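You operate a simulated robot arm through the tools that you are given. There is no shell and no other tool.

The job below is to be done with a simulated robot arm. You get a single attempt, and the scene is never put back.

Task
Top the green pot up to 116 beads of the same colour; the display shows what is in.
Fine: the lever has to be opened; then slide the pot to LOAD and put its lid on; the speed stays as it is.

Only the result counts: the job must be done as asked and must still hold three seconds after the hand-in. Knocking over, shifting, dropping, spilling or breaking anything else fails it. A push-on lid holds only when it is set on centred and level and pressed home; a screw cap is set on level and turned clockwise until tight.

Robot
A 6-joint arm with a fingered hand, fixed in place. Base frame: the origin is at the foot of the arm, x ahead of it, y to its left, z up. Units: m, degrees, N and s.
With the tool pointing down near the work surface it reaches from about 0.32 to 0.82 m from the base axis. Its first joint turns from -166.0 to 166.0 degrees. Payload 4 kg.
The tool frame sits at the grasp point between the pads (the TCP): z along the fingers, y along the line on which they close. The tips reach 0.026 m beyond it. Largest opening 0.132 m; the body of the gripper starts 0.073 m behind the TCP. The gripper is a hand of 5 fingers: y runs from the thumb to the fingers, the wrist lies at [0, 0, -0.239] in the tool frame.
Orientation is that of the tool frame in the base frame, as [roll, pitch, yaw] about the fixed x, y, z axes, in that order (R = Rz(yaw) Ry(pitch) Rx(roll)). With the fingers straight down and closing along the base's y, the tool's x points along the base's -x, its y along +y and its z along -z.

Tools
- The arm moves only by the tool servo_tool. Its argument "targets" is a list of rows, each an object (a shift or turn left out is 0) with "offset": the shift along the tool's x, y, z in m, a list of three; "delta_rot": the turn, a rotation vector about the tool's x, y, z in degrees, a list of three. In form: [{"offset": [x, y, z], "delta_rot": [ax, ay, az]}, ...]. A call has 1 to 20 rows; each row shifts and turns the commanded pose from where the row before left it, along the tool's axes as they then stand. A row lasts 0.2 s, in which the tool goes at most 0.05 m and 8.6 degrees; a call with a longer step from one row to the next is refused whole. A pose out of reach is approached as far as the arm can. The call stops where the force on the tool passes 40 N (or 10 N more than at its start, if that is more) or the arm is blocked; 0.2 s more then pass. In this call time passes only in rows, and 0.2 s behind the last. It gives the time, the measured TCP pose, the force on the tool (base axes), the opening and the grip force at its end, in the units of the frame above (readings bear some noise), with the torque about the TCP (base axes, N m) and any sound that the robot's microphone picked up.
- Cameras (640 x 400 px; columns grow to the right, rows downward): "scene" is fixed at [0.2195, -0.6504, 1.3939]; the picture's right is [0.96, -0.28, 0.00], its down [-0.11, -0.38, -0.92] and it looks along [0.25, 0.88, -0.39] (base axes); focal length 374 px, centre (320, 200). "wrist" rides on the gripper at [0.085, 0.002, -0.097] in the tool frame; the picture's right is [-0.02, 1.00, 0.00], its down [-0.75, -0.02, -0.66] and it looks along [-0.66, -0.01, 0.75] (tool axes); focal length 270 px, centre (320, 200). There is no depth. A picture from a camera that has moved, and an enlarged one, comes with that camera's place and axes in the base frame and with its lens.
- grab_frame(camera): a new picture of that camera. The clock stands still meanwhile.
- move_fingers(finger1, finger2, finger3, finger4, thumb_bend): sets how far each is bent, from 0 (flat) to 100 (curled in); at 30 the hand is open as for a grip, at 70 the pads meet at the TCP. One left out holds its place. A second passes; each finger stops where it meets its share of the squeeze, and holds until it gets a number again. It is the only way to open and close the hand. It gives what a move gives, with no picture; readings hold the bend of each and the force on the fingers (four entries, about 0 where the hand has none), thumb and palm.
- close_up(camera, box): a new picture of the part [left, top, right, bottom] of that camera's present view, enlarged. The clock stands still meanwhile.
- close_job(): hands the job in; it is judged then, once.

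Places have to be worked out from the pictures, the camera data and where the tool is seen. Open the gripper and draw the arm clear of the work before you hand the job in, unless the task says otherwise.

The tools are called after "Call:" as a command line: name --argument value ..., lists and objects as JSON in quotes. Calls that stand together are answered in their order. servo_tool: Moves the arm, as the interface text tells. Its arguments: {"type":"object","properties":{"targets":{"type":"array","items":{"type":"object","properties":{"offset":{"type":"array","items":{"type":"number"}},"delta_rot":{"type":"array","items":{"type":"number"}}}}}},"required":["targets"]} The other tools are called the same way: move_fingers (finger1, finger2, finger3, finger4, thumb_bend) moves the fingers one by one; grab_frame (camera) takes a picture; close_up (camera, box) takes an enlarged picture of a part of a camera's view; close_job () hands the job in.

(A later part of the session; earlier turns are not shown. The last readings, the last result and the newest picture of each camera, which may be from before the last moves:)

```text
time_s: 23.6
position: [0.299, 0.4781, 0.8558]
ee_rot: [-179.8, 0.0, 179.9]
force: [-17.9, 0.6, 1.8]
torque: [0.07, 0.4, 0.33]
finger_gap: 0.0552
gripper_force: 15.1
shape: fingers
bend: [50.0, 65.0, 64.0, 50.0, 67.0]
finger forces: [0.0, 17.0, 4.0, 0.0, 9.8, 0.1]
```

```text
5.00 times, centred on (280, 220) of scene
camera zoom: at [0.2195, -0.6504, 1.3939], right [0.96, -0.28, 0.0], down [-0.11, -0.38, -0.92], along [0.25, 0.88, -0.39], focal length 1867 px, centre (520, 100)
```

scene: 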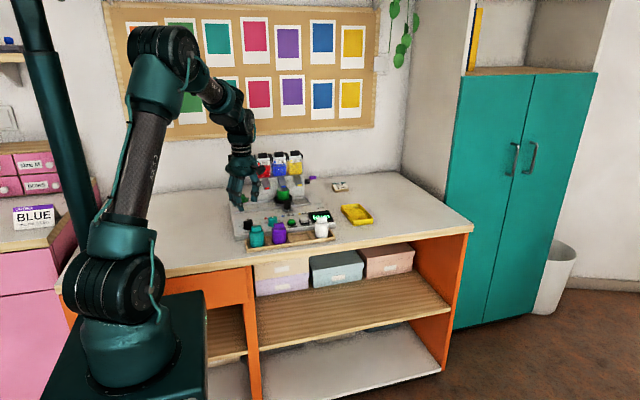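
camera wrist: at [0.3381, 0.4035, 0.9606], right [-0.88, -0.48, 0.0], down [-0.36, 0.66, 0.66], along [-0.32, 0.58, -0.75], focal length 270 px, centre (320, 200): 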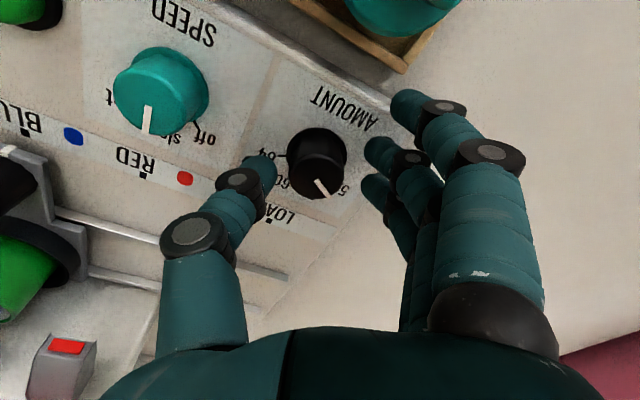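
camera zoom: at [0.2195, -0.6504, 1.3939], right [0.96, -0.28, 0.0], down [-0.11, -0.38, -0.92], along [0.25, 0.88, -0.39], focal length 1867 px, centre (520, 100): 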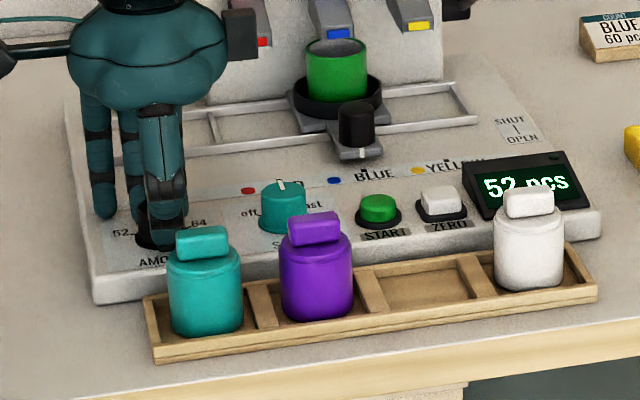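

The pointer direction now computes to about +57° from straight ahead, i.e. at 64. I'll release the knob and check the reading.

Call:
move_fingers --finger1 50 --finger2 54 --finger3 54 --finger4 50 --thumb_bend 54

Call:
close_up --camera "wrist" --box '[220, 80, 420, 240]'

```text
time_s: 24.6
position: [0.2996, 0.4774, 0.8556]
ee_rot: [179.9, 0.0, 179.8]
force: [0.3, -0.7, 0.1]
torque: [-0.02, -0.01, -0.03]
finger_gap: 0.0683
gripper_force: 0.1
shape: fingers
bend: [50.0, 54.0, 54.0, 50.0, 54.0]
finger forces: [0.0, 0.0, 0.0, 0.0, 0.2, 0.1]
```

```text
2.50 times, centred on (320, 160) of wrist
camera zoom: at [0.2154, 0.4793, 0.9516], right [0.02, 1.0, 0.0], down [0.75, -0.02, 0.66], along [0.66, -0.01, -0.75], focal length 676 px, centre (320, 300)
```

zoom: 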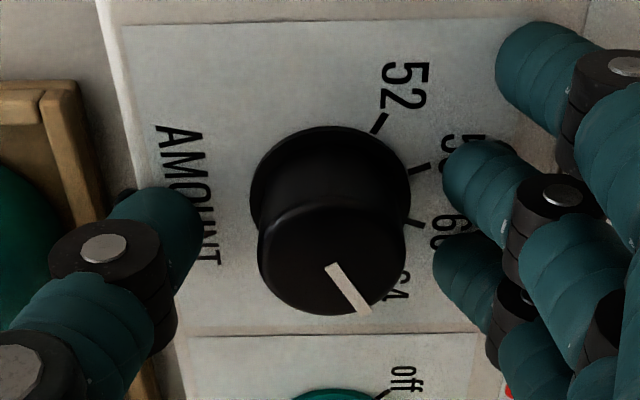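

Released with no residual force. I'll rise straight up and verify the dial from above.

Call:
servo_tool --targets '[{"offset": [0, 0, -0.01]}, {"offset": [0, 0, -0.02]}, {"offset": [0, 0, -0.03]}, {"offset": [0, 0, -0.03]}, {"offset": [0, 0, -0.03]}]'

Call:
grab_frame --camera "wrist"

Call:
close_up --camera "wrist" --box '[240, 40, 400, 160]'

```text
time_s: 25.8
position: [0.2992, 0.4792, 0.9767]
ee_rot: [179.9, 0.1, -180.0]
force: [-0.9, -0.8, -0.2]
torque: [-0.01, -0.04, 0.01]
finger_gap: 0.0689
gripper_force: 0.1
shape: fingers
bend: [50.0, 54.0, 54.0, 50.0, 54.0]
finger forces: [0.0, 0.0, 0.0, 0.1, 0.1, 0.0]
```

```text
taken
camera wrist: at [0.2158, 0.4802, 1.0725], right [0.02, 1.0, 0.0], down [0.75, -0.02, 0.66], along [0.66, -0.01, -0.75], focal length 270 px, centre (320, 200)
```

wrist: 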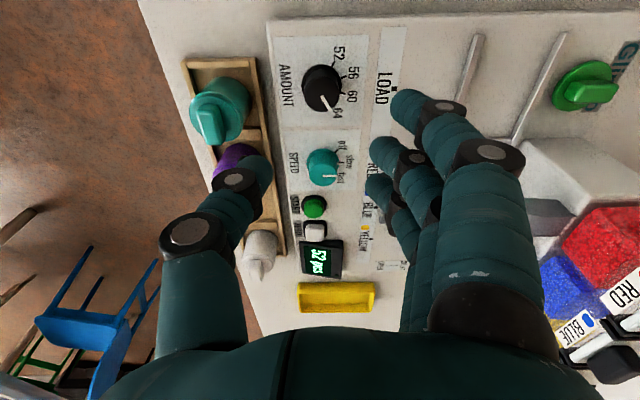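

```text
3.33 times, centred on (320, 100) of wrist
camera zoom: at [0.2158, 0.4802, 1.0725], right [0.02, 1.0, 0.0], down [0.75, -0.02, 0.66], along [0.66, -0.01, -0.75], focal length 901 px, centre (320, 533)
```

zoom: 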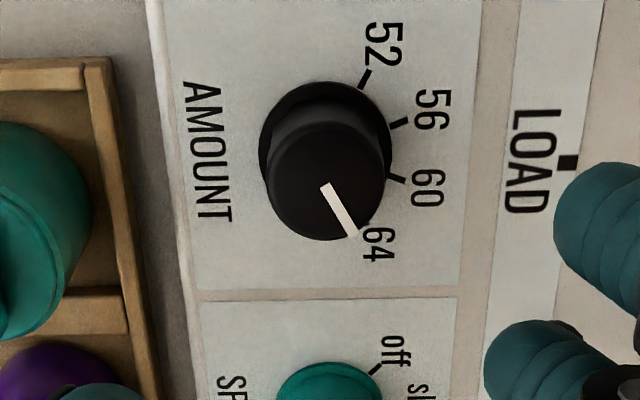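

AMOUNT now reads exactly 64. Next the lever: I'll rise, shape the hand with fingers 3 and 4 extended (others bent out of the way), and move in front of and above the purple handle.

Call:
servo_tool --targets '[{"offset": [0, 0, -0.043]}, {"offset": [-0.041, 0.0143, 0]}, {"offset": [-0.041, 0.0143, 0]}, {"offset": [-0.041, 0.0143, 0]}, {"offset": [-0.041, 0.0143, 0]}, {"offset": [-0.041, 0.0143, 0]}, {"offset": [-0.041, 0.0143, 0]}]'

Call:
move_fingers --finger1 75 --finger2 75 --finger3 30 --finger4 30 --thumb_bend 50

Call:
grab_frame --camera "wrist"

Call:
close_up --camera "scene" --box '[230, 110, 370, 230]'

```text
time_s: 27.4
position: [0.5439, 0.5601, 1.0128]
ee_rot: [-179.1, -1.0, -180.0]
force: [0.4, 0.2, 7.6]
torque: [0.02, 0.03, -0.01]
finger_gap: 0.0688
gripper_force: 0.1
shape: fingers
bend: [50.0, 54.0, 54.0, 50.0, 54.0]
finger forces: [0.0, 0.0, 0.0, 0.0, 0.0, 0.0]
```

```text
time_s: 28.4
position: [0.5445, 0.5614, 1.0204]
ee_rot: [-179.9, 0.0, -180.0]
force: [0.7, 0.1, -0.4]
torque: [0.0, -0.01, 0.01]
finger_gap: 0.0404
gripper_force: 0.1
shape: fingers
bend: [75.0, 75.0, 30.0, 30.0, 50.0]
finger forces: [0.1, 0.0, 0.1, 0.0, 0.0, 0.1]
```

```text
taken
camera wrist: at [0.4613, 0.5635, 1.1152], right [0.02, 1.0, 0.0], down [0.75, -0.02, 0.66], along [0.66, -0.01, -0.75], focal length 270 px, centre (320, 200)
```

wrist: 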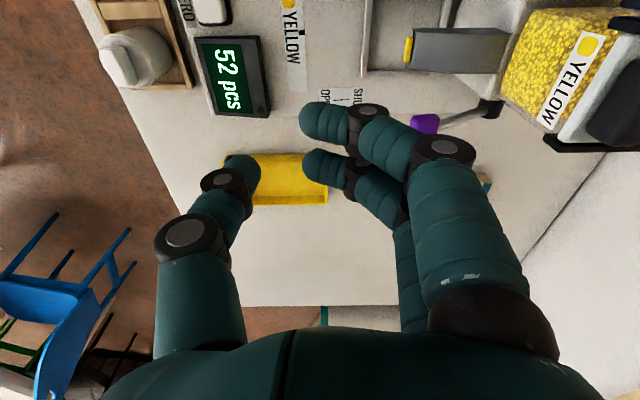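

```text
3.33 times, centred on (300, 170) of scene
camera zoom: at [0.2195, -0.6504, 1.3939], right [0.96, -0.28, 0.0], down [-0.11, -0.38, -0.92], along [0.25, 0.88, -0.39], focal length 1245 px, centre (387, 300)
```

zoom: 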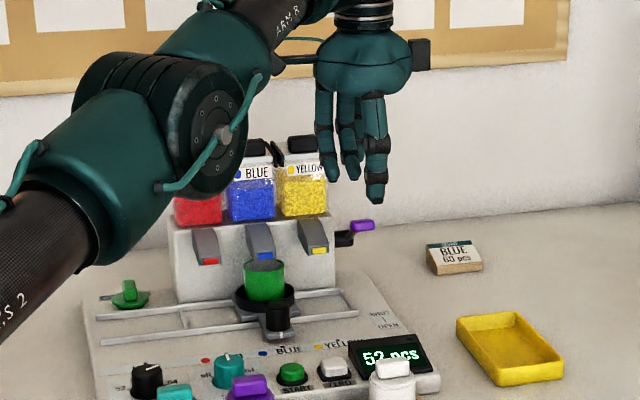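

The lever arm is visible: hub near (490,108), handle near (425,123), matching my estimate. I'll descend toward the handle top with fingers 3 and 4.

Call:
servo_tool --targets '[{"offset": [0, 0.003, 0.015]}, {"offset": [0, 0, 0.015]}, {"offset": [0, 0, 0.015]}]'

Call:
grab_frame --camera "wrist"

Call:
close_up --camera "scene" --box '[280, 130, 340, 200]'

```text
time_s: 29.2
position: [0.5449, 0.5653, 0.9734]
ee_rot: [180.0, 0.1, -179.9]
force: [0.5, -0.5, -0.7]
torque: [0.03, 0.0, 0.01]
finger_gap: 0.0404
gripper_force: 0.1
shape: fingers
bend: [75.0, 75.0, 30.0, 30.0, 50.0]
finger forces: [0.1, 0.0, 0.0, 0.0, 0.1, 0.0]
```

```text
taken
camera wrist: at [0.4612, 0.5675, 1.0703], right [0.02, 1.0, 0.0], down [0.75, -0.02, 0.66], along [0.66, -0.01, -0.75], focal length 270 px, centre (320, 200)
```

wrist: 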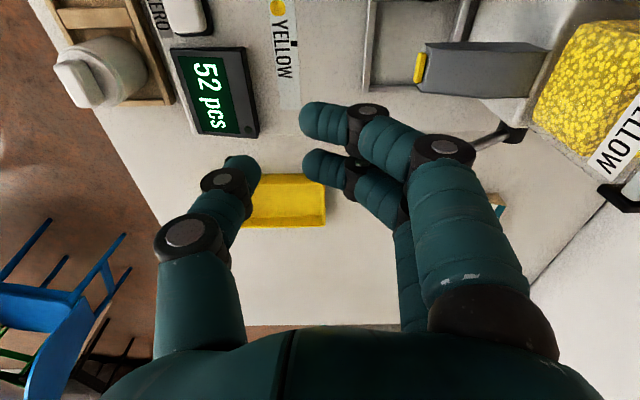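

```text
5.71 times, centred on (310, 165) of scene
camera zoom: at [0.2195, -0.6504, 1.3939], right [0.96, -0.28, 0.0], down [-0.11, -0.38, -0.92], along [0.25, 0.88, -0.39], focal length 2134 px, centre (377, 400)
```

zoom: 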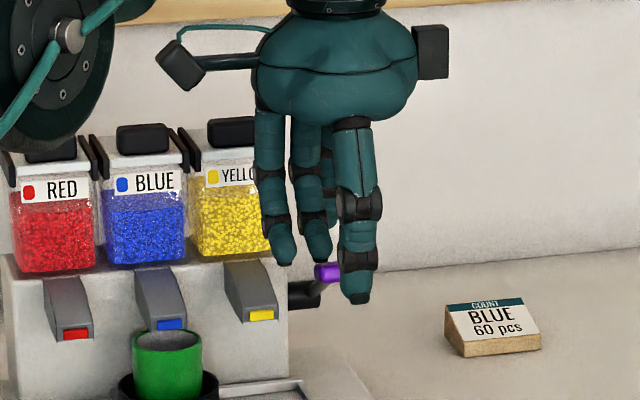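

Geometry in the scene view agrees: fingers 3/4 hang over the purple handle. I'll lower in 4–5 mm steps until contact.

Call:
servo_tool --targets '[{"offset": [0, 0, 0.005]}, {"offset": [0, 0, 0.005]}, {"offset": [0, 0, 0.004]}, {"offset": [0, 0, 0.004]}]'

Call:
close_up --camera "scene" --box '[280, 150, 340, 210]'

```text
time_s: 30.2
position: [0.5454, 0.5663, 0.9562]
ee_rot: [180.0, 0.1, 180.0]
force: [0.4, -0.4, 0.0]
torque: [0.03, 0.0, 0.02]
finger_gap: 0.0403
gripper_force: 0.0
shape: fingers
bend: [75.0, 75.0, 30.0, 30.0, 50.0]
finger forces: [0.1, 0.1, 0.0, 0.0, 0.0, 0.1]
```

```text
6.67 times, centred on (310, 180) of scene
camera zoom: at [0.2195, -0.6504, 1.3939], right [0.96, -0.28, 0.0], down [-0.11, -0.38, -0.92], along [0.25, 0.88, -0.39], focal length 2490 px, centre (387, 333)
```

zoom: 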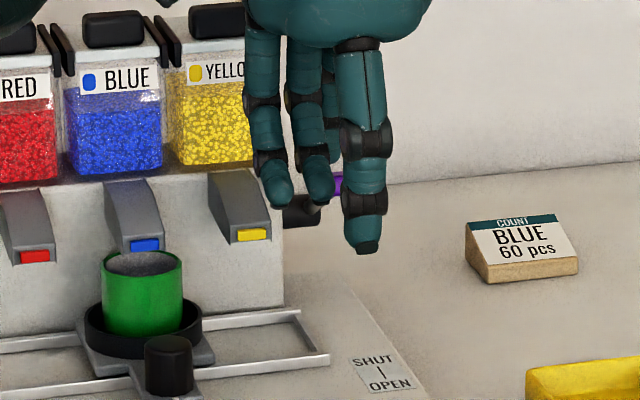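

No contact yet. Continuing down in 3 mm steps.

Call:
servo_tool --targets '[{"offset": [0, 0, 0.003]}, {"offset": [0, 0, 0.003]}, {"offset": [0, 0, 0.003]}, {"offset": [0, 0, 0.003]}]'

Call:
close_up --camera "scene" --box '[280, 150, 340, 210]'

Call:
grab_frame --camera "wrist"

```text
time_s: 31.2
position: [0.5458, 0.5672, 0.9437]
ee_rot: [180.0, 0.0, 179.9]
force: [0.9, -0.8, 1.3]
torque: [0.01, 0.01, 0.01]
finger_gap: 0.0403
gripper_force: 0.6
shape: fingers
bend: [75.0, 75.0, 30.0, 30.0, 50.0]
finger forces: [0.0, 0.0, 0.6, 0.1, 0.0, 0.1]
```

```text
6.67 times, centred on (310, 180) of scene
camera zoom: at [0.2195, -0.6504, 1.3939], right [0.96, -0.28, 0.0], down [-0.11, -0.38, -0.92], along [0.25, 0.88, -0.39], focal length 2490 px, centre (387, 333)
```

zoom: 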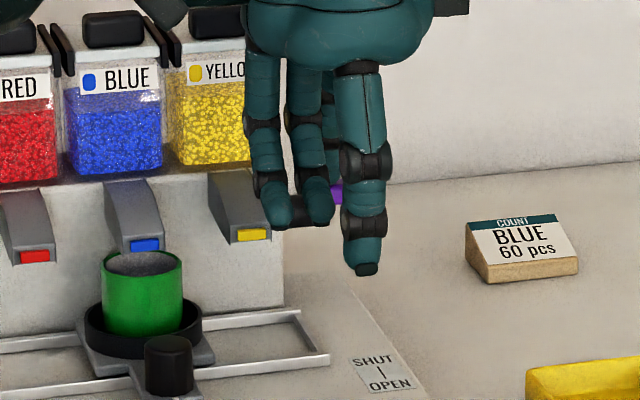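

```text
taken
camera wrist: at [0.4612, 0.5679, 1.0398], right [0.02, 1.0, 0.0], down [0.75, -0.02, 0.66], along [0.66, -0.01, -0.75], focal length 270 px, centre (320, 200)
```

wrist: 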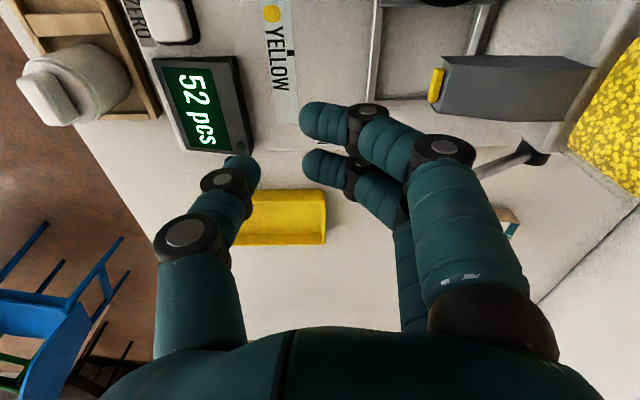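

Contact: finger 3 feels 0.6 N at TCP z≈0.943. I'll push the lever down in 5 mm steps and watch forces.

Call:
servo_tool --targets '[{"offset": [0, 0, 0.004]}, {"offset": [0, 0, 0.005]}, {"offset": [0, 0, 0.005]}, {"offset": [0, 0, 0.005]}]'

Call:
close_up --camera "scene" --box '[280, 150, 340, 210]'

```text
time_s: 32.2
position: [0.5459, 0.5669, 0.9239]
ee_rot: [-179.9, 0.0, -180.0]
force: [1.1, 0.7, -0.5]
torque: [0.02, 0.0, 0.01]
finger_gap: 0.04
gripper_force: 0.1
shape: fingers
bend: [75.0, 75.0, 30.0, 30.0, 50.0]
finger forces: [0.0, 0.0, 0.1, 0.0, 0.0, 0.0]
```

```text
6.67 times, centred on (310, 180) of scene
camera zoom: at [0.2195, -0.6504, 1.3939], right [0.96, -0.28, 0.0], down [-0.11, -0.38, -0.92], along [0.25, 0.88, -0.39], focal length 2490 px, centre (387, 333)
```

zoom: 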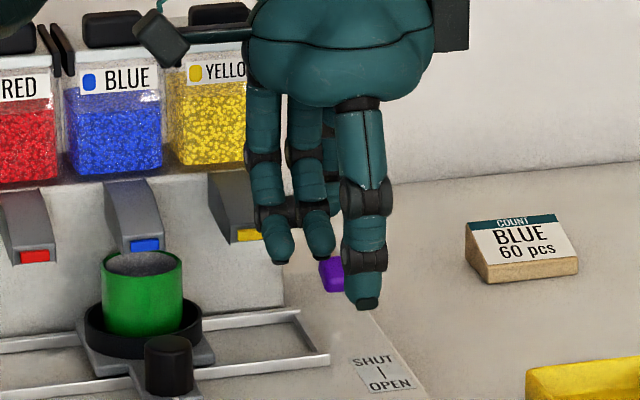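

The lever swung down by itself past the fingers (force back to zero). I'll look from the wrist camera and then press it gently to its end stop.

Call:
grab_frame --camera "wrist"

Call:
servo_tool --targets '[{"offset": [0, 0, 0.005]}, {"offset": [0, 0, 0.005]}, {"offset": [0, 0, 0.004]}, {"offset": [0, 0, 0.003]}]'

Call:
close_up --camera "scene" --box '[280, 150, 340, 210]'

```text
taken
camera wrist: at [0.4615, 0.5681, 1.0203], right [0.02, 1.0, 0.0], down [0.75, -0.02, 0.66], along [0.66, -0.01, -0.75], focal length 270 px, centre (320, 200)
```

wrist: 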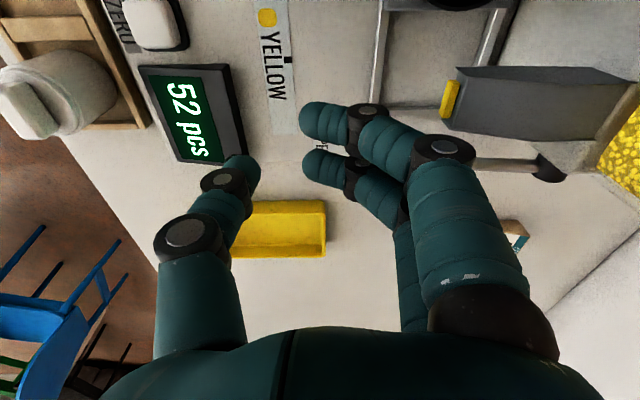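

```text
time_s: 33.2
position: [0.5462, 0.5662, 0.9076]
ee_rot: [-179.9, -0.1, 179.9]
force: [0.2, -0.8, 0.3]
torque: [-0.04, -0.05, 0.0]
finger_gap: 0.04
gripper_force: 0.1
shape: fingers
bend: [75.0, 75.0, 30.0, 30.0, 50.0]
finger forces: [0.0, 0.0, 0.0, 0.0, 0.1, 0.1]
```

```text
6.67 times, centred on (310, 180) of scene
camera zoom: at [0.2195, -0.6504, 1.3939], right [0.96, -0.28, 0.0], down [-0.11, -0.38, -0.92], along [0.25, 0.88, -0.39], focal length 2490 px, centre (387, 333)
```

zoom: 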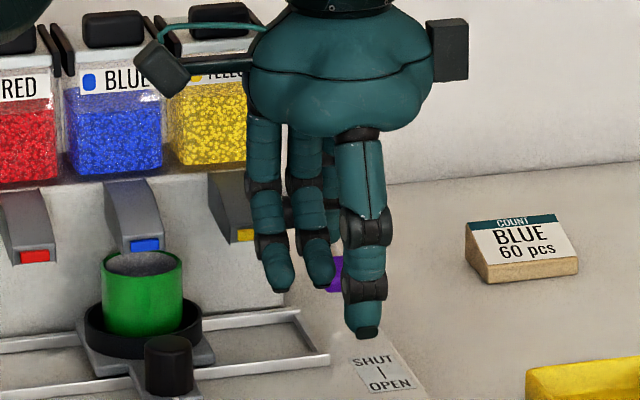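

Still free; I continue down slowly to feel the lever at its stop.

Call:
servo_tool --targets '[{"offset": [0, 0, 0.003]}, {"offset": [0, 0, 0.003]}, {"offset": [0, 0, 0.003]}, {"offset": [0, 0, 0.003]}]'

```text
time_s: 34.2
position: [0.5463, 0.5663, 0.897]
ee_rot: [179.9, 0.0, 179.9]
force: [-0.7, -3.6, 12.4]
torque: [0.81, -0.2, -0.01]
finger_gap: 0.0404
gripper_force: 5.9
shape: fingers
bend: [75.0, 75.0, 30.0, 30.0, 50.0]
finger forces: [0.0, 0.1, 8.3, 2.9, 0.0, 0.0]
```

Firm resistance (12 N) at the handle's lower position, so the lever is at its OPEN stop. I back off upward and look.

Call:
servo_tool --targets '[{"offset": [0, 0, -0.02]}, {"offset": [0, 0, -0.03]}, {"offset": [0, -0.01, -0.04]}, {"offset": [0.02, -0.02, -0.03]}, {"offset": [0.03, -0.03, 0]}, {"offset": [0.03, -0.03, 0]}]'

Call:
close_up --camera "scene" --box '[240, 140, 350, 240]'

Call:
grab_frame --camera "wrist"

```text
time_s: 35.6
position: [0.4656, 0.4771, 1.0158]
ee_rot: [-180.0, 0.0, 180.0]
force: [0.5, -0.1, 0.0]
torque: [-0.01, -0.01, -0.03]
finger_gap: 0.0402
gripper_force: 0.1
shape: fingers
bend: [75.0, 75.0, 30.0, 30.0, 50.0]
finger forces: [0.0, 0.0, 0.0, 0.0, 0.0, 0.0]
```

```text
4.00 times, centred on (295, 190) of scene
camera zoom: at [0.2195, -0.6504, 1.3939], right [0.96, -0.28, 0.0], down [-0.11, -0.38, -0.92], along [0.25, 0.88, -0.39], focal length 1494 px, centre (420, 240)
```

zoom: 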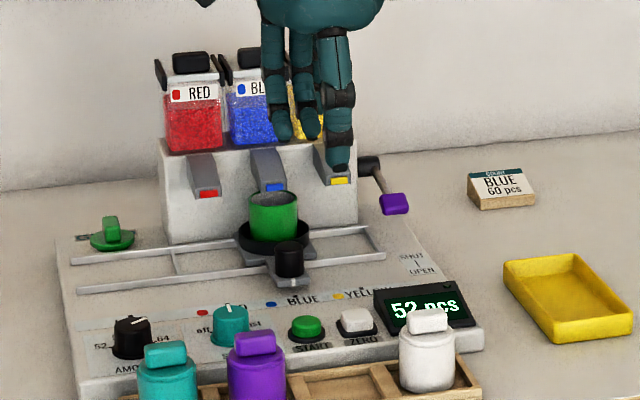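

```text
taken
camera wrist: at [0.381, 0.4789, 1.1113], right [0.02, 1.0, 0.0], down [0.75, -0.02, 0.66], along [0.66, -0.01, -0.75], focal length 270 px, centre (320, 200)
```

wrist: 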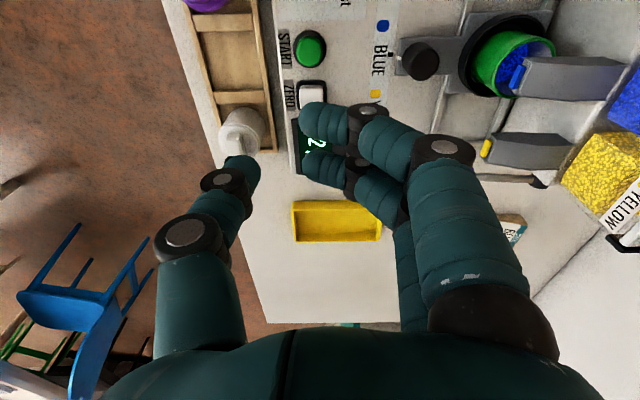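

The lever now points down to OPEN. For START I'll use only the thumb: curl all four fingers up, and turn the hand 45° so they lie over the free part of the panel.

Call:
move_fingers --finger1 100 --finger2 100 --finger3 100 --finger4 100 --thumb_bend 45

Call:
servo_tool --targets '[{"delta_rot": [0, 0, 7.5]}, {"delta_rot": [0, 0, 7.5]}, {"delta_rot": [0, 0, 7.5]}, {"delta_rot": [0, 0, 7.5]}, {"delta_rot": [0, 0, 7.5]}, {"delta_rot": [0, 0, 7.5]}]'

Call:
grab_frame --camera "wrist"

Call:
close_up --camera "scene" --box '[240, 120, 350, 240]'

```text
time_s: 36.6
position: [0.4653, 0.4773, 1.0162]
ee_rot: [180.0, 0.0, 180.0]
force: [0.6, 0.2, -0.3]
torque: [0.0, -0.01, -0.01]
finger_gap: 0.055
gripper_force: 0.1
shape: fingers
bend: [100.0, 100.0, 100.0, 100.0, 45.0]
finger forces: [0.1, 0.0, 0.0, 0.1, 0.0, 0.0]
```

```text
time_s: 38.0
position: [0.4664, 0.4765, 1.0157]
ee_rot: [179.9, 0.0, 134.8]
force: [0.0, -0.1, 0.0]
torque: [0.02, 0.0, 0.0]
finger_gap: 0.0553
gripper_force: 0.0
shape: fingers
bend: [100.0, 100.0, 100.0, 100.0, 45.0]
finger forces: [0.0, 0.0, 0.0, 0.0, 0.0, 0.1]
```

```text
taken
camera wrist: at [0.4079, 0.5374, 1.1117], right [0.72, 0.69, 0.0], down [0.52, -0.55, 0.66], along [0.45, -0.48, -0.75], focal length 270 px, centre (320, 200)
```

wrist: 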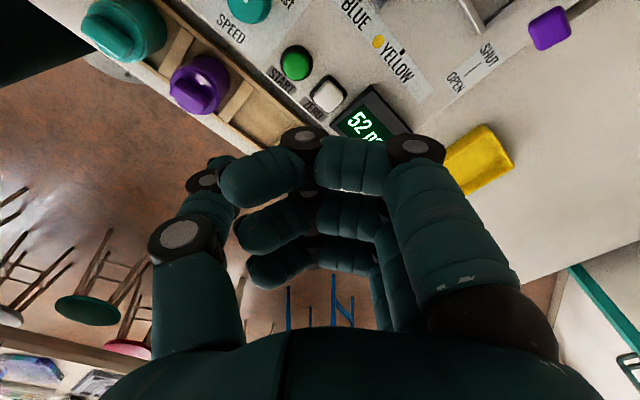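

```text
3.33 times, centred on (295, 180) of scene
camera zoom: at [0.2195, -0.6504, 1.3939], right [0.96, -0.28, 0.0], down [-0.11, -0.38, -0.92], along [0.25, 0.88, -0.39], focal length 1245 px, centre (403, 267)
```

zoom: 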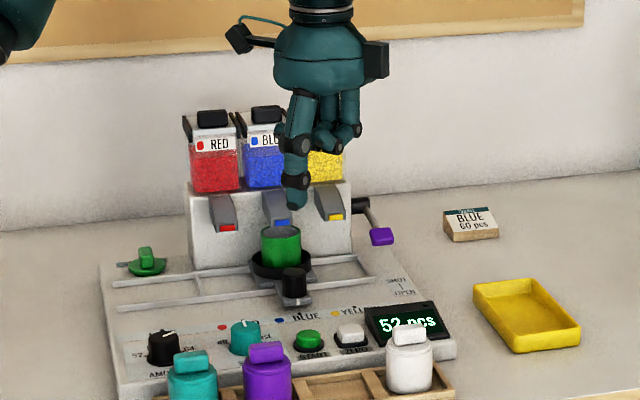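

Only the thumb protrudes now. I'll position the thumb tip over START (≈(0.442, 0.466)) and lower to about 3 cm above it, then look.

Call:
servo_tool --targets '[{"offset": [0.01, 0.024, 0.02]}, {"offset": [0, 0, 0.03]}, {"offset": [0, 0, 0.03]}, {"offset": [0, 0, 0.03]}]'

Call:
grab_frame --camera "wrist"

Call:
close_up --camera "scene" --box '[255, 175, 345, 245]'

```text
time_s: 39.0
position: [0.476, 0.5006, 0.9057]
ee_rot: [-180.0, 0.0, 134.9]
force: [-0.1, 0.2, 0.3]
torque: [0.01, 0.01, 0.02]
finger_gap: 0.0552
gripper_force: 0.1
shape: fingers
bend: [100.0, 100.0, 100.0, 100.0, 45.0]
finger forces: [0.0, 0.1, 0.1, 0.0, 0.0, 0.1]
```

```text
taken
camera wrist: at [0.4178, 0.5613, 1.0022], right [0.72, 0.69, 0.0], down [0.52, -0.54, 0.66], along [0.46, -0.47, -0.75], focal length 270 px, centre (320, 200)
```

wrist: 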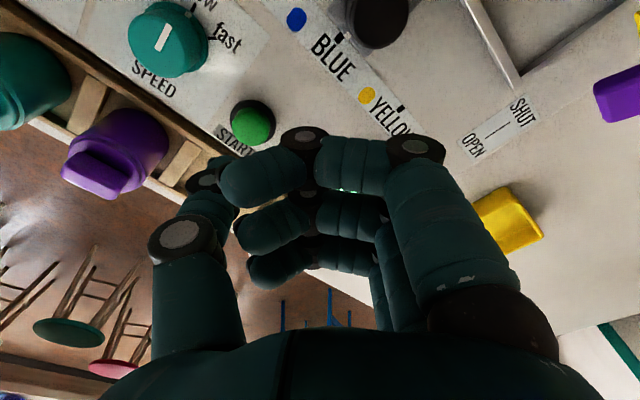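

```text
5.71 times, centred on (300, 210) of scene
camera zoom: at [0.2195, -0.6504, 1.3939], right [0.96, -0.28, 0.0], down [-0.11, -0.38, -0.92], along [0.25, 0.88, -0.39], focal length 2134 px, centre (434, 143)
```

zoom: 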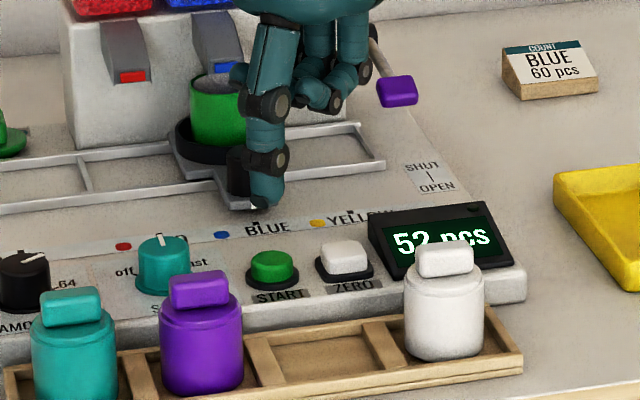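

The thumb is close above the START button; I'll zoom both views to align it accurately.

Call:
close_up --camera "wrist" --box '[150, 80, 310, 220]'

Call:
close_up --camera "scene" --box '[275, 190, 315, 230]'

```text
2.86 times, centred on (230, 150) of wrist
camera zoom: at [0.4178, 0.5613, 1.0022], right [0.72, 0.69, 0.0], down [0.52, -0.54, 0.66], along [0.46, -0.47, -0.75], focal length 772 px, centre (577, 343)
```

zoom: 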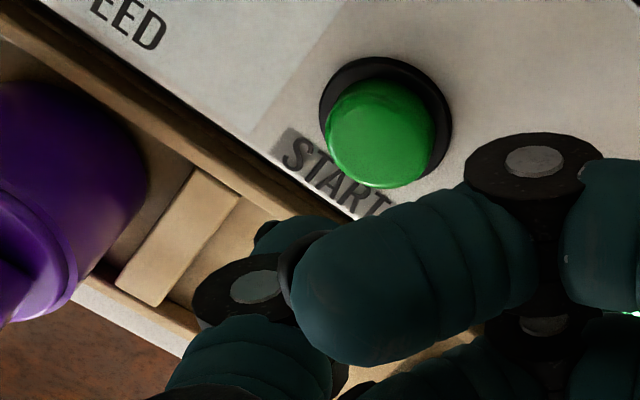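

```text
10.00 times, centred on (295, 210) of scene
camera zoom: at [0.2195, -0.6504, 1.3939], right [0.96, -0.28, 0.0], down [-0.11, -0.38, -0.92], along [0.25, 0.88, -0.39], focal length 3735 px, centre (570, 100)
```

zoom: 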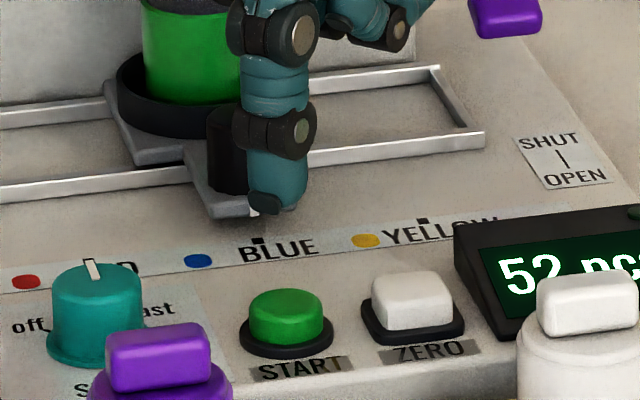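

The thumb tip is about 11 mm short of START along the tool's y direction. I'll correct that and descend to just above the button.

Call:
servo_tool --targets '[{"offset": [0.0015, 0.0105, 0]}, {"offset": [0, 0, 0.015]}, {"offset": [0, 0, 0.015]}]'

Call:
close_up --camera "wrist" --box '[150, 80, 310, 220]'

Call:
close_up --camera "scene" --box '[275, 190, 315, 230]'

```text
time_s: 39.8
position: [0.4827, 0.5081, 0.8757]
ee_rot: [180.0, -0.1, 134.9]
force: [-0.9, 0.1, 0.6]
torque: [-0.02, -0.03, 0.01]
finger_gap: 0.0552
gripper_force: 0.0
shape: fingers
bend: [100.0, 100.0, 100.0, 100.0, 45.0]
finger forces: [0.1, 0.0, 0.0, 0.1, 0.0, 0.0]
```

```text
2.86 times, centred on (230, 150) of wrist
camera zoom: at [0.4243, 0.5701, 0.9717], right [0.72, 0.69, 0.0], down [0.52, -0.54, 0.66], along [0.46, -0.47, -0.75], focal length 772 px, centre (577, 343)
```

zoom: 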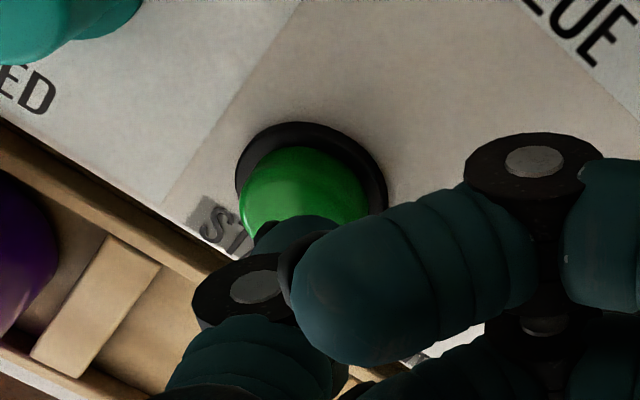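

```text
10.00 times, centred on (295, 210) of scene
camera zoom: at [0.2195, -0.6504, 1.3939], right [0.96, -0.28, 0.0], down [-0.11, -0.38, -0.92], along [0.25, 0.88, -0.39], focal length 3735 px, centre (570, 100)
```

zoom: 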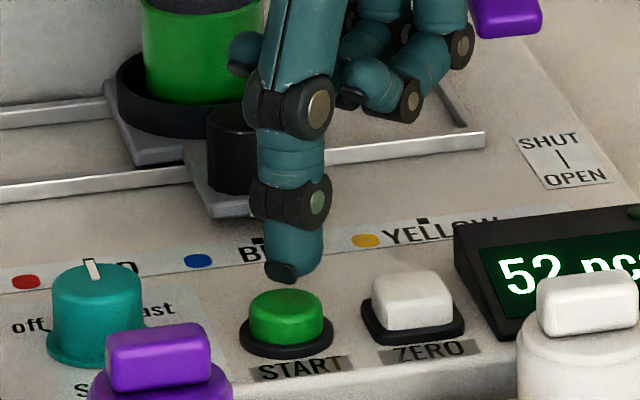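

Well aligned: the thumb tip is right above START. I'll lower in small steps to press it.

Call:
servo_tool --targets '[{"offset": [0, 0, 0.004]}, {"offset": [0, 0, 0.003]}, {"offset": [0, 0, 0.002]}, {"offset": [0, 0, 0.002]}]'

Call:
close_up --camera "scene" --box '[265, 180, 345, 240]'

```text
time_s: 40.8
position: [0.4824, 0.5091, 0.8651]
ee_rot: [-179.9, -0.1, 135.0]
force: [1.6, -0.7, 2.9]
torque: [-0.1, 0.06, 0.05]
finger_gap: 0.0555
gripper_force: 1.2
shape: fingers
bend: [100.0, 100.0, 100.0, 100.0, 45.0]
finger forces: [0.0, 0.0, 0.1, 0.1, 2.4, 0.0]
heard: click
```

```text
6.67 times, centred on (305, 210) of scene
camera zoom: at [0.2195, -0.6504, 1.3939], right [0.96, -0.28, 0.0], down [-0.11, -0.38, -0.92], along [0.25, 0.88, -0.39], focal length 2490 px, centre (420, 133)
```

zoom: 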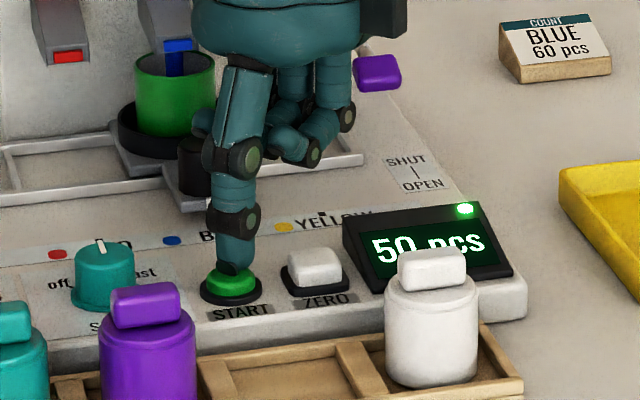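

A click was heard, the lamp lit and the blue chute is running. I'll lift the thumb straight off at once and watch the display.

Call:
servo_tool --targets '[{"offset": [0, 0, -0.015]}, {"offset": [0, 0, -0.03]}, {"offset": [0, 0, -0.03]}]'

Call:
close_up --camera "scene" --box '[265, 180, 345, 240]'

```text
time_s: 41.6
position: [0.4815, 0.5103, 0.9394]
ee_rot: [-180.0, 0.0, 135.0]
force: [0.2, 0.9, 0.2]
torque: [0.0, -0.03, -0.01]
finger_gap: 0.0551
gripper_force: 0.0
shape: fingers
bend: [100.0, 100.0, 100.0, 100.0, 45.0]
finger forces: [0.0, 0.0, 0.0, 0.1, 0.0, 0.0]
```

```text
6.67 times, centred on (305, 210) of scene
camera zoom: at [0.2195, -0.6504, 1.3939], right [0.96, -0.28, 0.0], down [-0.11, -0.38, -0.92], along [0.25, 0.88, -0.39], focal length 2490 px, centre (420, 133)
```

zoom: 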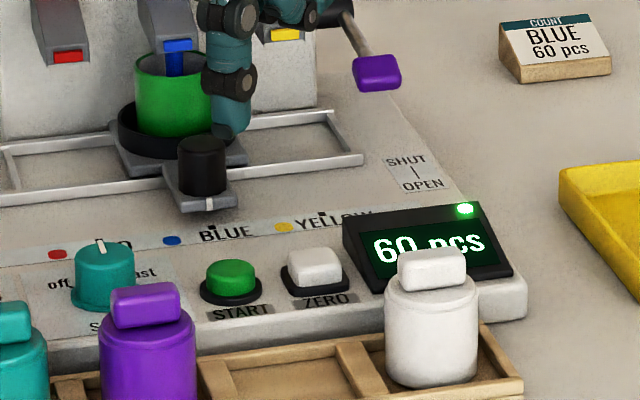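

The count is climbing (60). While it dispenses, I'll move the hand up and away and turn it back to the yaw −90° viewing pose.

Call:
servo_tool --targets '[{"offset": [0, 0, -0.04]}, {"offset": [0.005, -0.033, -0.03]}, {"offset": [0.005, -0.033, 0]}, {"offset": [0.005, -0.033, 0]}, {"delta_rot": [0, 0, -8.4375]}, {"delta_rot": [0, 0, -8.4375]}, {"delta_rot": [0, 0, -8.4375]}, {"delta_rot": [0, 0, -8.4375]}, {"delta_rot": [0, 0, -8.4375]}, {"delta_rot": [0, 0, -8.4375]}, {"delta_rot": [0, 0, -8.4375]}, {"delta_rot": [0, 0, -8.4375]}, {"delta_rot": [0, 0, -8.4375]}, {"delta_rot": [0, 0, -8.4375]}, {"delta_rot": [0, 0, -8.4375]}, {"delta_rot": [0, 0, -8.4375]}, {"delta_rot": [0, 0, -8.4375]}, {"delta_rot": [0, 0, -8.4375]}, {"delta_rot": [0, 0, -8.4375]}, {"delta_rot": [0, 0, -8.4375]}]'

Call:
close_up --camera "scene" --box '[225, 150, 345, 240]'

Call:
grab_frame --camera "wrist"

```text
time_s: 45.8
position: [0.4019, 0.4502, 1.0091]
ee_rot: [-179.9, 0.1, -89.9]
force: [0.1, 0.1, 0.4]
torque: [0.02, 0.03, 0.0]
finger_gap: 0.0552
gripper_force: 0.1
shape: fingers
bend: [100.0, 100.0, 100.0, 100.0, 45.0]
finger forces: [0.0, 0.1, 0.0, 0.0, 0.0, 0.0]
```

```text
4.44 times, centred on (285, 195) of scene
camera zoom: at [0.2195, -0.6504, 1.3939], right [0.96, -0.28, 0.0], down [-0.11, -0.38, -0.92], along [0.25, 0.88, -0.39], focal length 1660 px, centre (476, 222)
```

zoom: 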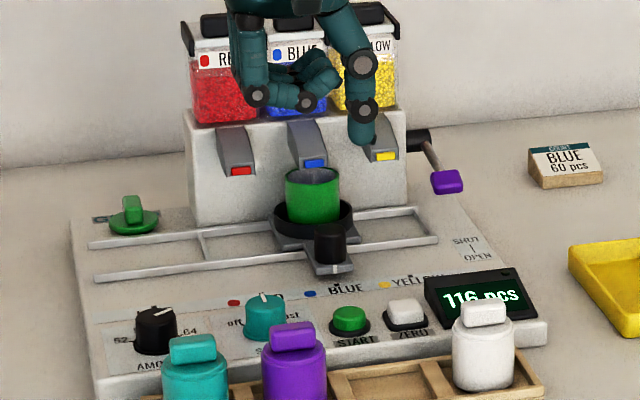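

```text
taken
camera wrist: at [0.4, 0.365, 1.1057], right [-1.0, 0.02, 0.0], down [0.01, 0.75, 0.66], along [0.01, 0.66, -0.75], focal length 270 px, centre (320, 200)
```

wrist: 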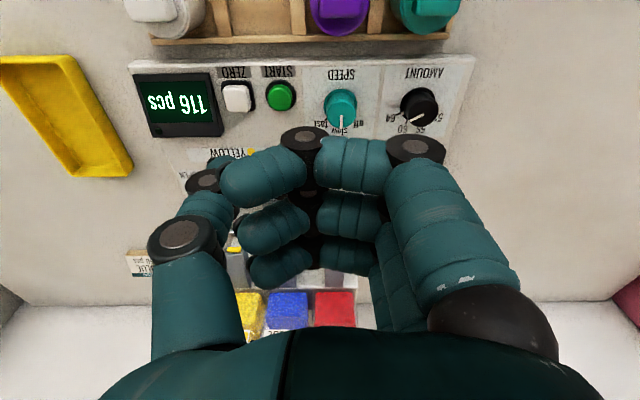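

The display shows 116 pcs and the lamp is off: dispensing finished. Now the carriage: I'll push its black handle with the thumb from the +x side, with curled fingers on the operator's side, so I turn to yaw 0 in free air.

Call:
servo_tool --targets '[{"delta_rot": [0, 0, -8.1818]}, {"delta_rot": [0, 0, -8.1818]}, {"delta_rot": [0, 0, -8.1818]}, {"delta_rot": [0, 0, -8.1818]}, {"delta_rot": [0, 0, -8.1818]}, {"delta_rot": [0, 0, -8.1818]}, {"delta_rot": [0, 0, -8.1818]}, {"delta_rot": [0, 0, -8.1818]}, {"delta_rot": [0, 0, -8.1818]}, {"delta_rot": [0, 0, -8.1818]}, {"delta_rot": [0, 0, -8.1818]}]'

Call:
grab_frame --camera "wrist"

Call:
grab_frame --camera "scene"

```text
time_s: 48.2
position: [0.3891, 0.5346, 1.0819]
ee_rot: [-178.9, 3.7, -1.6]
force: [0.3, -0.2, -0.3]
torque: [0.02, 0.05, -0.02]
finger_gap: 0.0554
gripper_force: 0.0
shape: fingers
bend: [100.0, 100.0, 100.0, 100.0, 45.0]
finger forces: [0.0, 0.0, 0.1, 0.0, 0.0, 0.1]
out of reach, approached as far as the arm can: row 6, 7, 8, 9, 10
```

```text
taken
camera wrist: at [0.4805, 0.5281, 1.1726], right [-0.05, -1.0, -0.02], down [-0.71, 0.02, 0.71], along [-0.7, 0.05, -0.71], focal length 270 px, centre (320, 200)
```

wrist: 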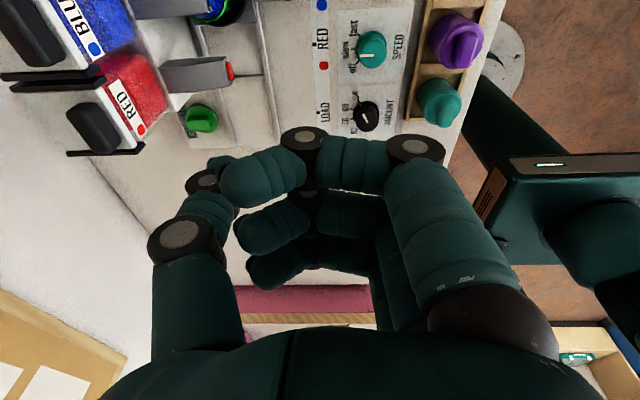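

```text
taken
```

scene: 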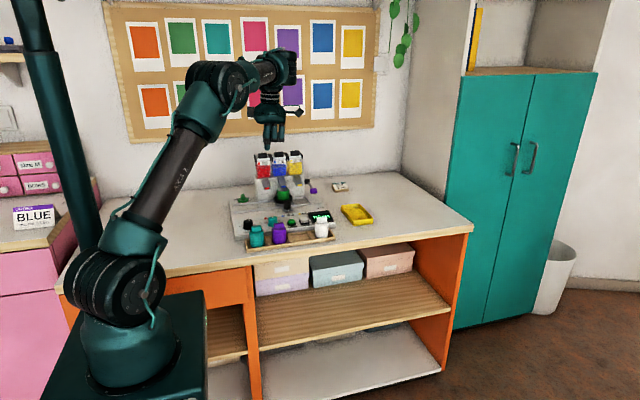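

The arm passed an awkward region and is not yet on the commanded pose (it went up, clear of everything). I'll issue a zero move and see where it settles.

Call:
servo_tool --targets '[{"offset": [0, 0, -0.02]}, {"offset": [0, 0, 0]}]'

Call:
grab_frame --camera "scene"

```text
time_s: 48.8
position: [0.3862, 0.5289, 1.0951]
ee_rot: [-178.8, 3.5, -1.6]
force: [0.5, 0.0, 1.1]
torque: [0.0, 0.0, -0.04]
finger_gap: 0.0553
gripper_force: 0.1
shape: fingers
bend: [100.0, 100.0, 100.0, 100.0, 45.0]
finger forces: [0.1, 0.0, 0.0, 0.1, 0.0, 0.0]
out of reach, approached as far as the arm can: row 1
```

```text
taken
```

scene: 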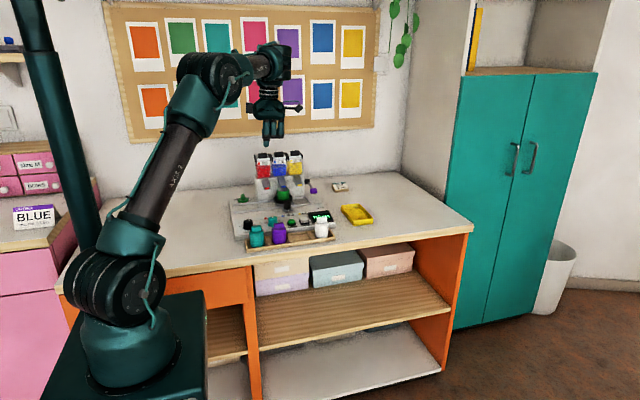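

Yaw 0 is beyond the last joint's limit, so I'll turn back to about yaw −50°, where the arm was fine, and grip the handle diagonally instead.

Call:
servo_tool --targets '[{"delta_rot": [0, 0, 8.3333]}, {"delta_rot": [0, 0, 8.3333]}, {"delta_rot": [0, 0, 8.3333]}, {"delta_rot": [0, 0, 8.3333]}, {"delta_rot": [0, 0, 8.3333]}, {"delta_rot": [0, 0, 8.3333]}, {"offset": [0, 0, 0]}]'

Call:
grab_frame --camera "scene"

```text
time_s: 50.4
position: [0.3871, 0.5275, 1.0945]
ee_rot: [178.1, 3.0, -51.7]
force: [-0.7, -1.1, 1.3]
torque: [-0.02, 0.03, 0.01]
finger_gap: 0.0554
gripper_force: 0.0
shape: fingers
bend: [100.0, 100.0, 100.0, 100.0, 45.0]
finger forces: [0.1, 0.0, 0.0, 0.0, 0.1, 0.1]
```

```text
taken
```

scene: 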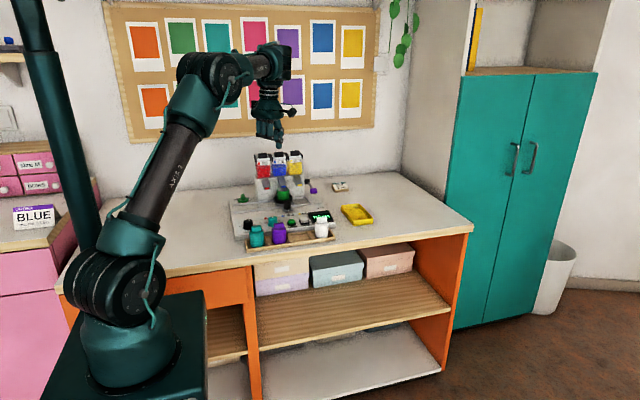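

The commanded pose follows the measured one, with a small tilt left over. I'll level the tool and open the hand for a pinch shape.

Call:
servo_tool --targets '[{"delta_rot": [1.9, 3.0, 0]}, {"offset": [0, 0, 0]}]'

Call:
move_fingers --finger1 50 --finger2 52 --finger3 52 --finger4 50 --thumb_bend 56

Call:
grab_frame --camera "wrist"

```text
time_s: 51.0
position: [0.387, 0.5283, 1.0959]
ee_rot: [179.8, 0.2, -51.5]
force: [0.2, 0.9, 1.0]
torque: [0.0, -0.01, -0.03]
finger_gap: 0.0553
gripper_force: 0.1
shape: fingers
bend: [100.0, 100.0, 100.0, 100.0, 45.0]
finger forces: [0.0, 0.0, 0.0, 0.0, 0.0, 0.0]
```

```text
time_s: 52.0
position: [0.3868, 0.5284, 1.0955]
ee_rot: [179.8, 0.2, -51.5]
force: [-0.5, 0.7, -0.2]
torque: [0.0, 0.01, 0.02]
finger_gap: 0.066
gripper_force: 0.0
shape: fingers
bend: [50.0, 52.0, 52.0, 50.0, 56.0]
finger forces: [0.1, 0.0, 0.0, 0.0, 0.0, 0.0]
```

```text
taken
camera wrist: at [0.4386, 0.4612, 1.1912], right [-0.8, -0.61, 0.0], down [-0.45, 0.6, 0.66], along [-0.4, 0.52, -0.75], focal length 270 px, centre (320, 200)
```

wrist: 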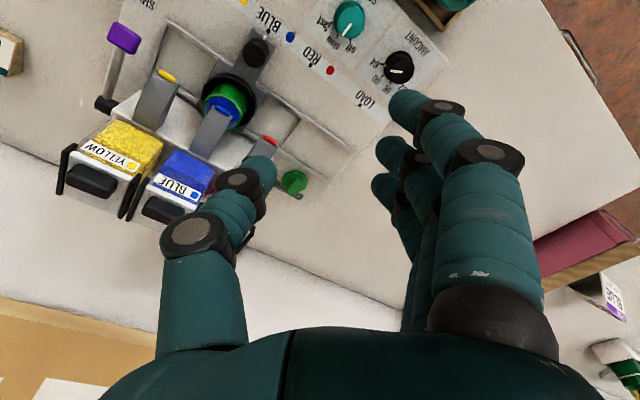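

Level now. I'll turn to yaw ≈ −70° (best clearance to the chutes), move over the handle at ≈(0.449, 0.568) and come down part-way.

Call:
servo_tool --targets '[{"delta_rot": [0, 0, 6.17]}, {"delta_rot": [0, 0, 6.17]}, {"delta_rot": [0, 0, 6.17]}, {"offset": [-0.0053, -0.024, 0.025]}, {"offset": [-0.0053, -0.024, 0.025]}, {"offset": [-0.0053, -0.024, 0.025]}, {"offset": [0, 0, 0.03]}, {"offset": [0, 0, 0.03]}]'

Call:
grab_frame --camera "wrist"

Call:
close_up --camera "scene" --box '[240, 150, 340, 240]'

```text
time_s: 53.8
position: [0.4484, 0.5693, 0.9602]
ee_rot: [179.7, 0.2, -70.1]
force: [-0.1, 0.3, -0.2]
torque: [0.01, -0.02, 0.01]
finger_gap: 0.0659
gripper_force: 0.0
shape: fingers
bend: [50.0, 52.0, 52.0, 50.0, 56.0]
finger forces: [0.0, 0.0, 0.0, 0.0, 0.0, 0.0]
```

```text
taken
camera wrist: at [0.4763, 0.4888, 1.0562], right [-0.95, -0.32, 0.0], down [-0.24, 0.71, 0.66], along [-0.22, 0.62, -0.75], focal length 270 px, centre (320, 200)
```

wrist: 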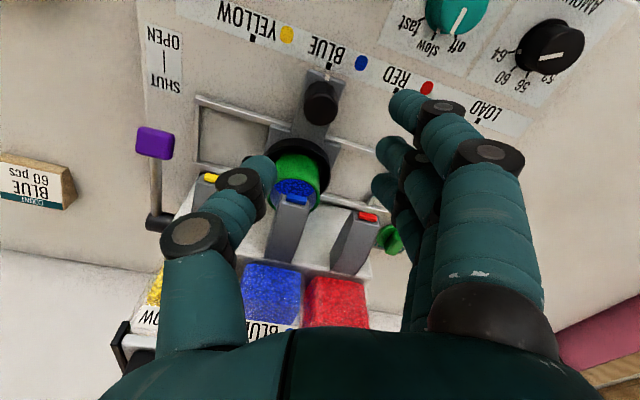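

```text
4.44 times, centred on (290, 195) of scene
camera zoom: at [0.2195, -0.6504, 1.3939], right [0.96, -0.28, 0.0], down [-0.11, -0.38, -0.92], along [0.25, 0.88, -0.39], focal length 1660 px, centre (453, 222)
```

zoom: 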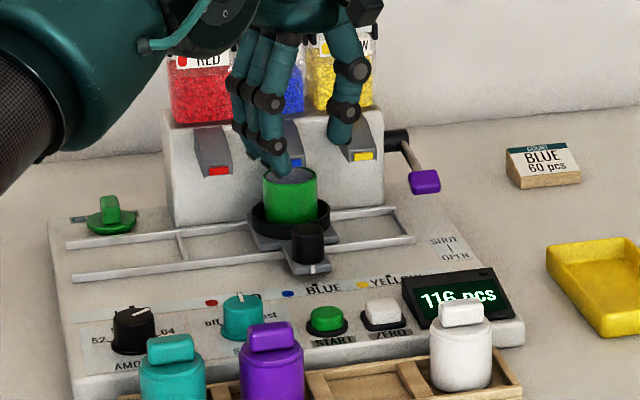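

The handle is nearly under the grasp centre. Lowering to 0.90 and rechecking alignment.

Call:
servo_tool --targets '[{"offset": [0.002, 0.001, 0.02]}, {"offset": [0, 0, 0.02]}, {"offset": [0, 0, 0.015]}]'

Call:
grab_frame --camera "wrist"

Call:
close_up --camera "scene" --box '[250, 165, 320, 225]'

```text
time_s: 54.6
position: [0.4574, 0.5788, 0.9089]
ee_rot: [179.4, 0.0, -70.2]
force: [0.2, -0.3, 0.0]
torque: [0.02, -0.03, -0.02]
finger_gap: 0.0657
gripper_force: 0.0
shape: fingers
bend: [50.0, 52.0, 52.0, 50.0, 56.0]
finger forces: [0.0, 0.1, 0.0, 0.1, 0.0, 0.1]
out of reach, approached as far as the arm can: row 1, 2, 3
```

```text
taken
camera wrist: at [0.4853, 0.4986, 1.0061], right [-0.95, -0.32, 0.01], down [-0.24, 0.71, 0.66], along [-0.22, 0.62, -0.75], focal length 270 px, centre (320, 200)
```

wrist: 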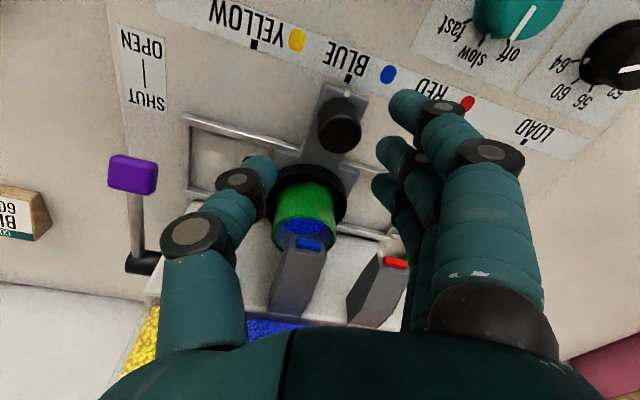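

```text
6.67 times, centred on (285, 195) of scene
camera zoom: at [0.2195, -0.6504, 1.3939], right [0.96, -0.28, 0.0], down [-0.11, -0.38, -0.92], along [0.25, 0.88, -0.39], focal length 2490 px, centre (553, 233)
```

zoom: 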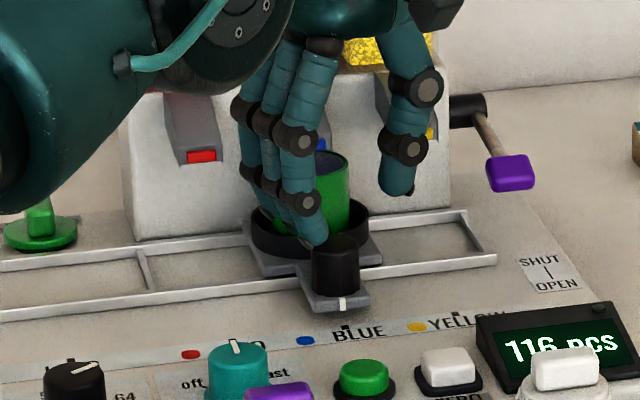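

The arm reports a reach limit here, drifting about 1 cm. I'll look at the whole arm before doing anything else.

Call:
grab_frame --camera "scene"

```text
taken
```

scene: 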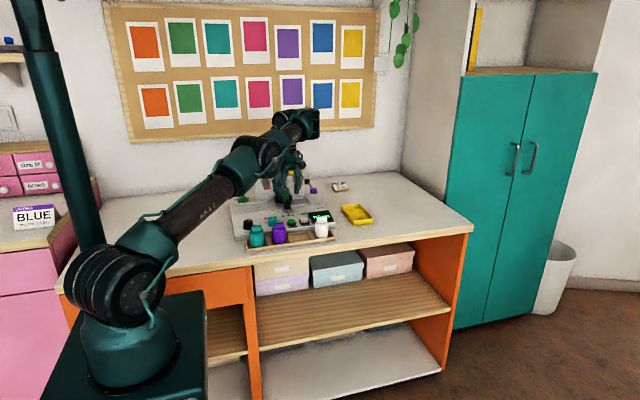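

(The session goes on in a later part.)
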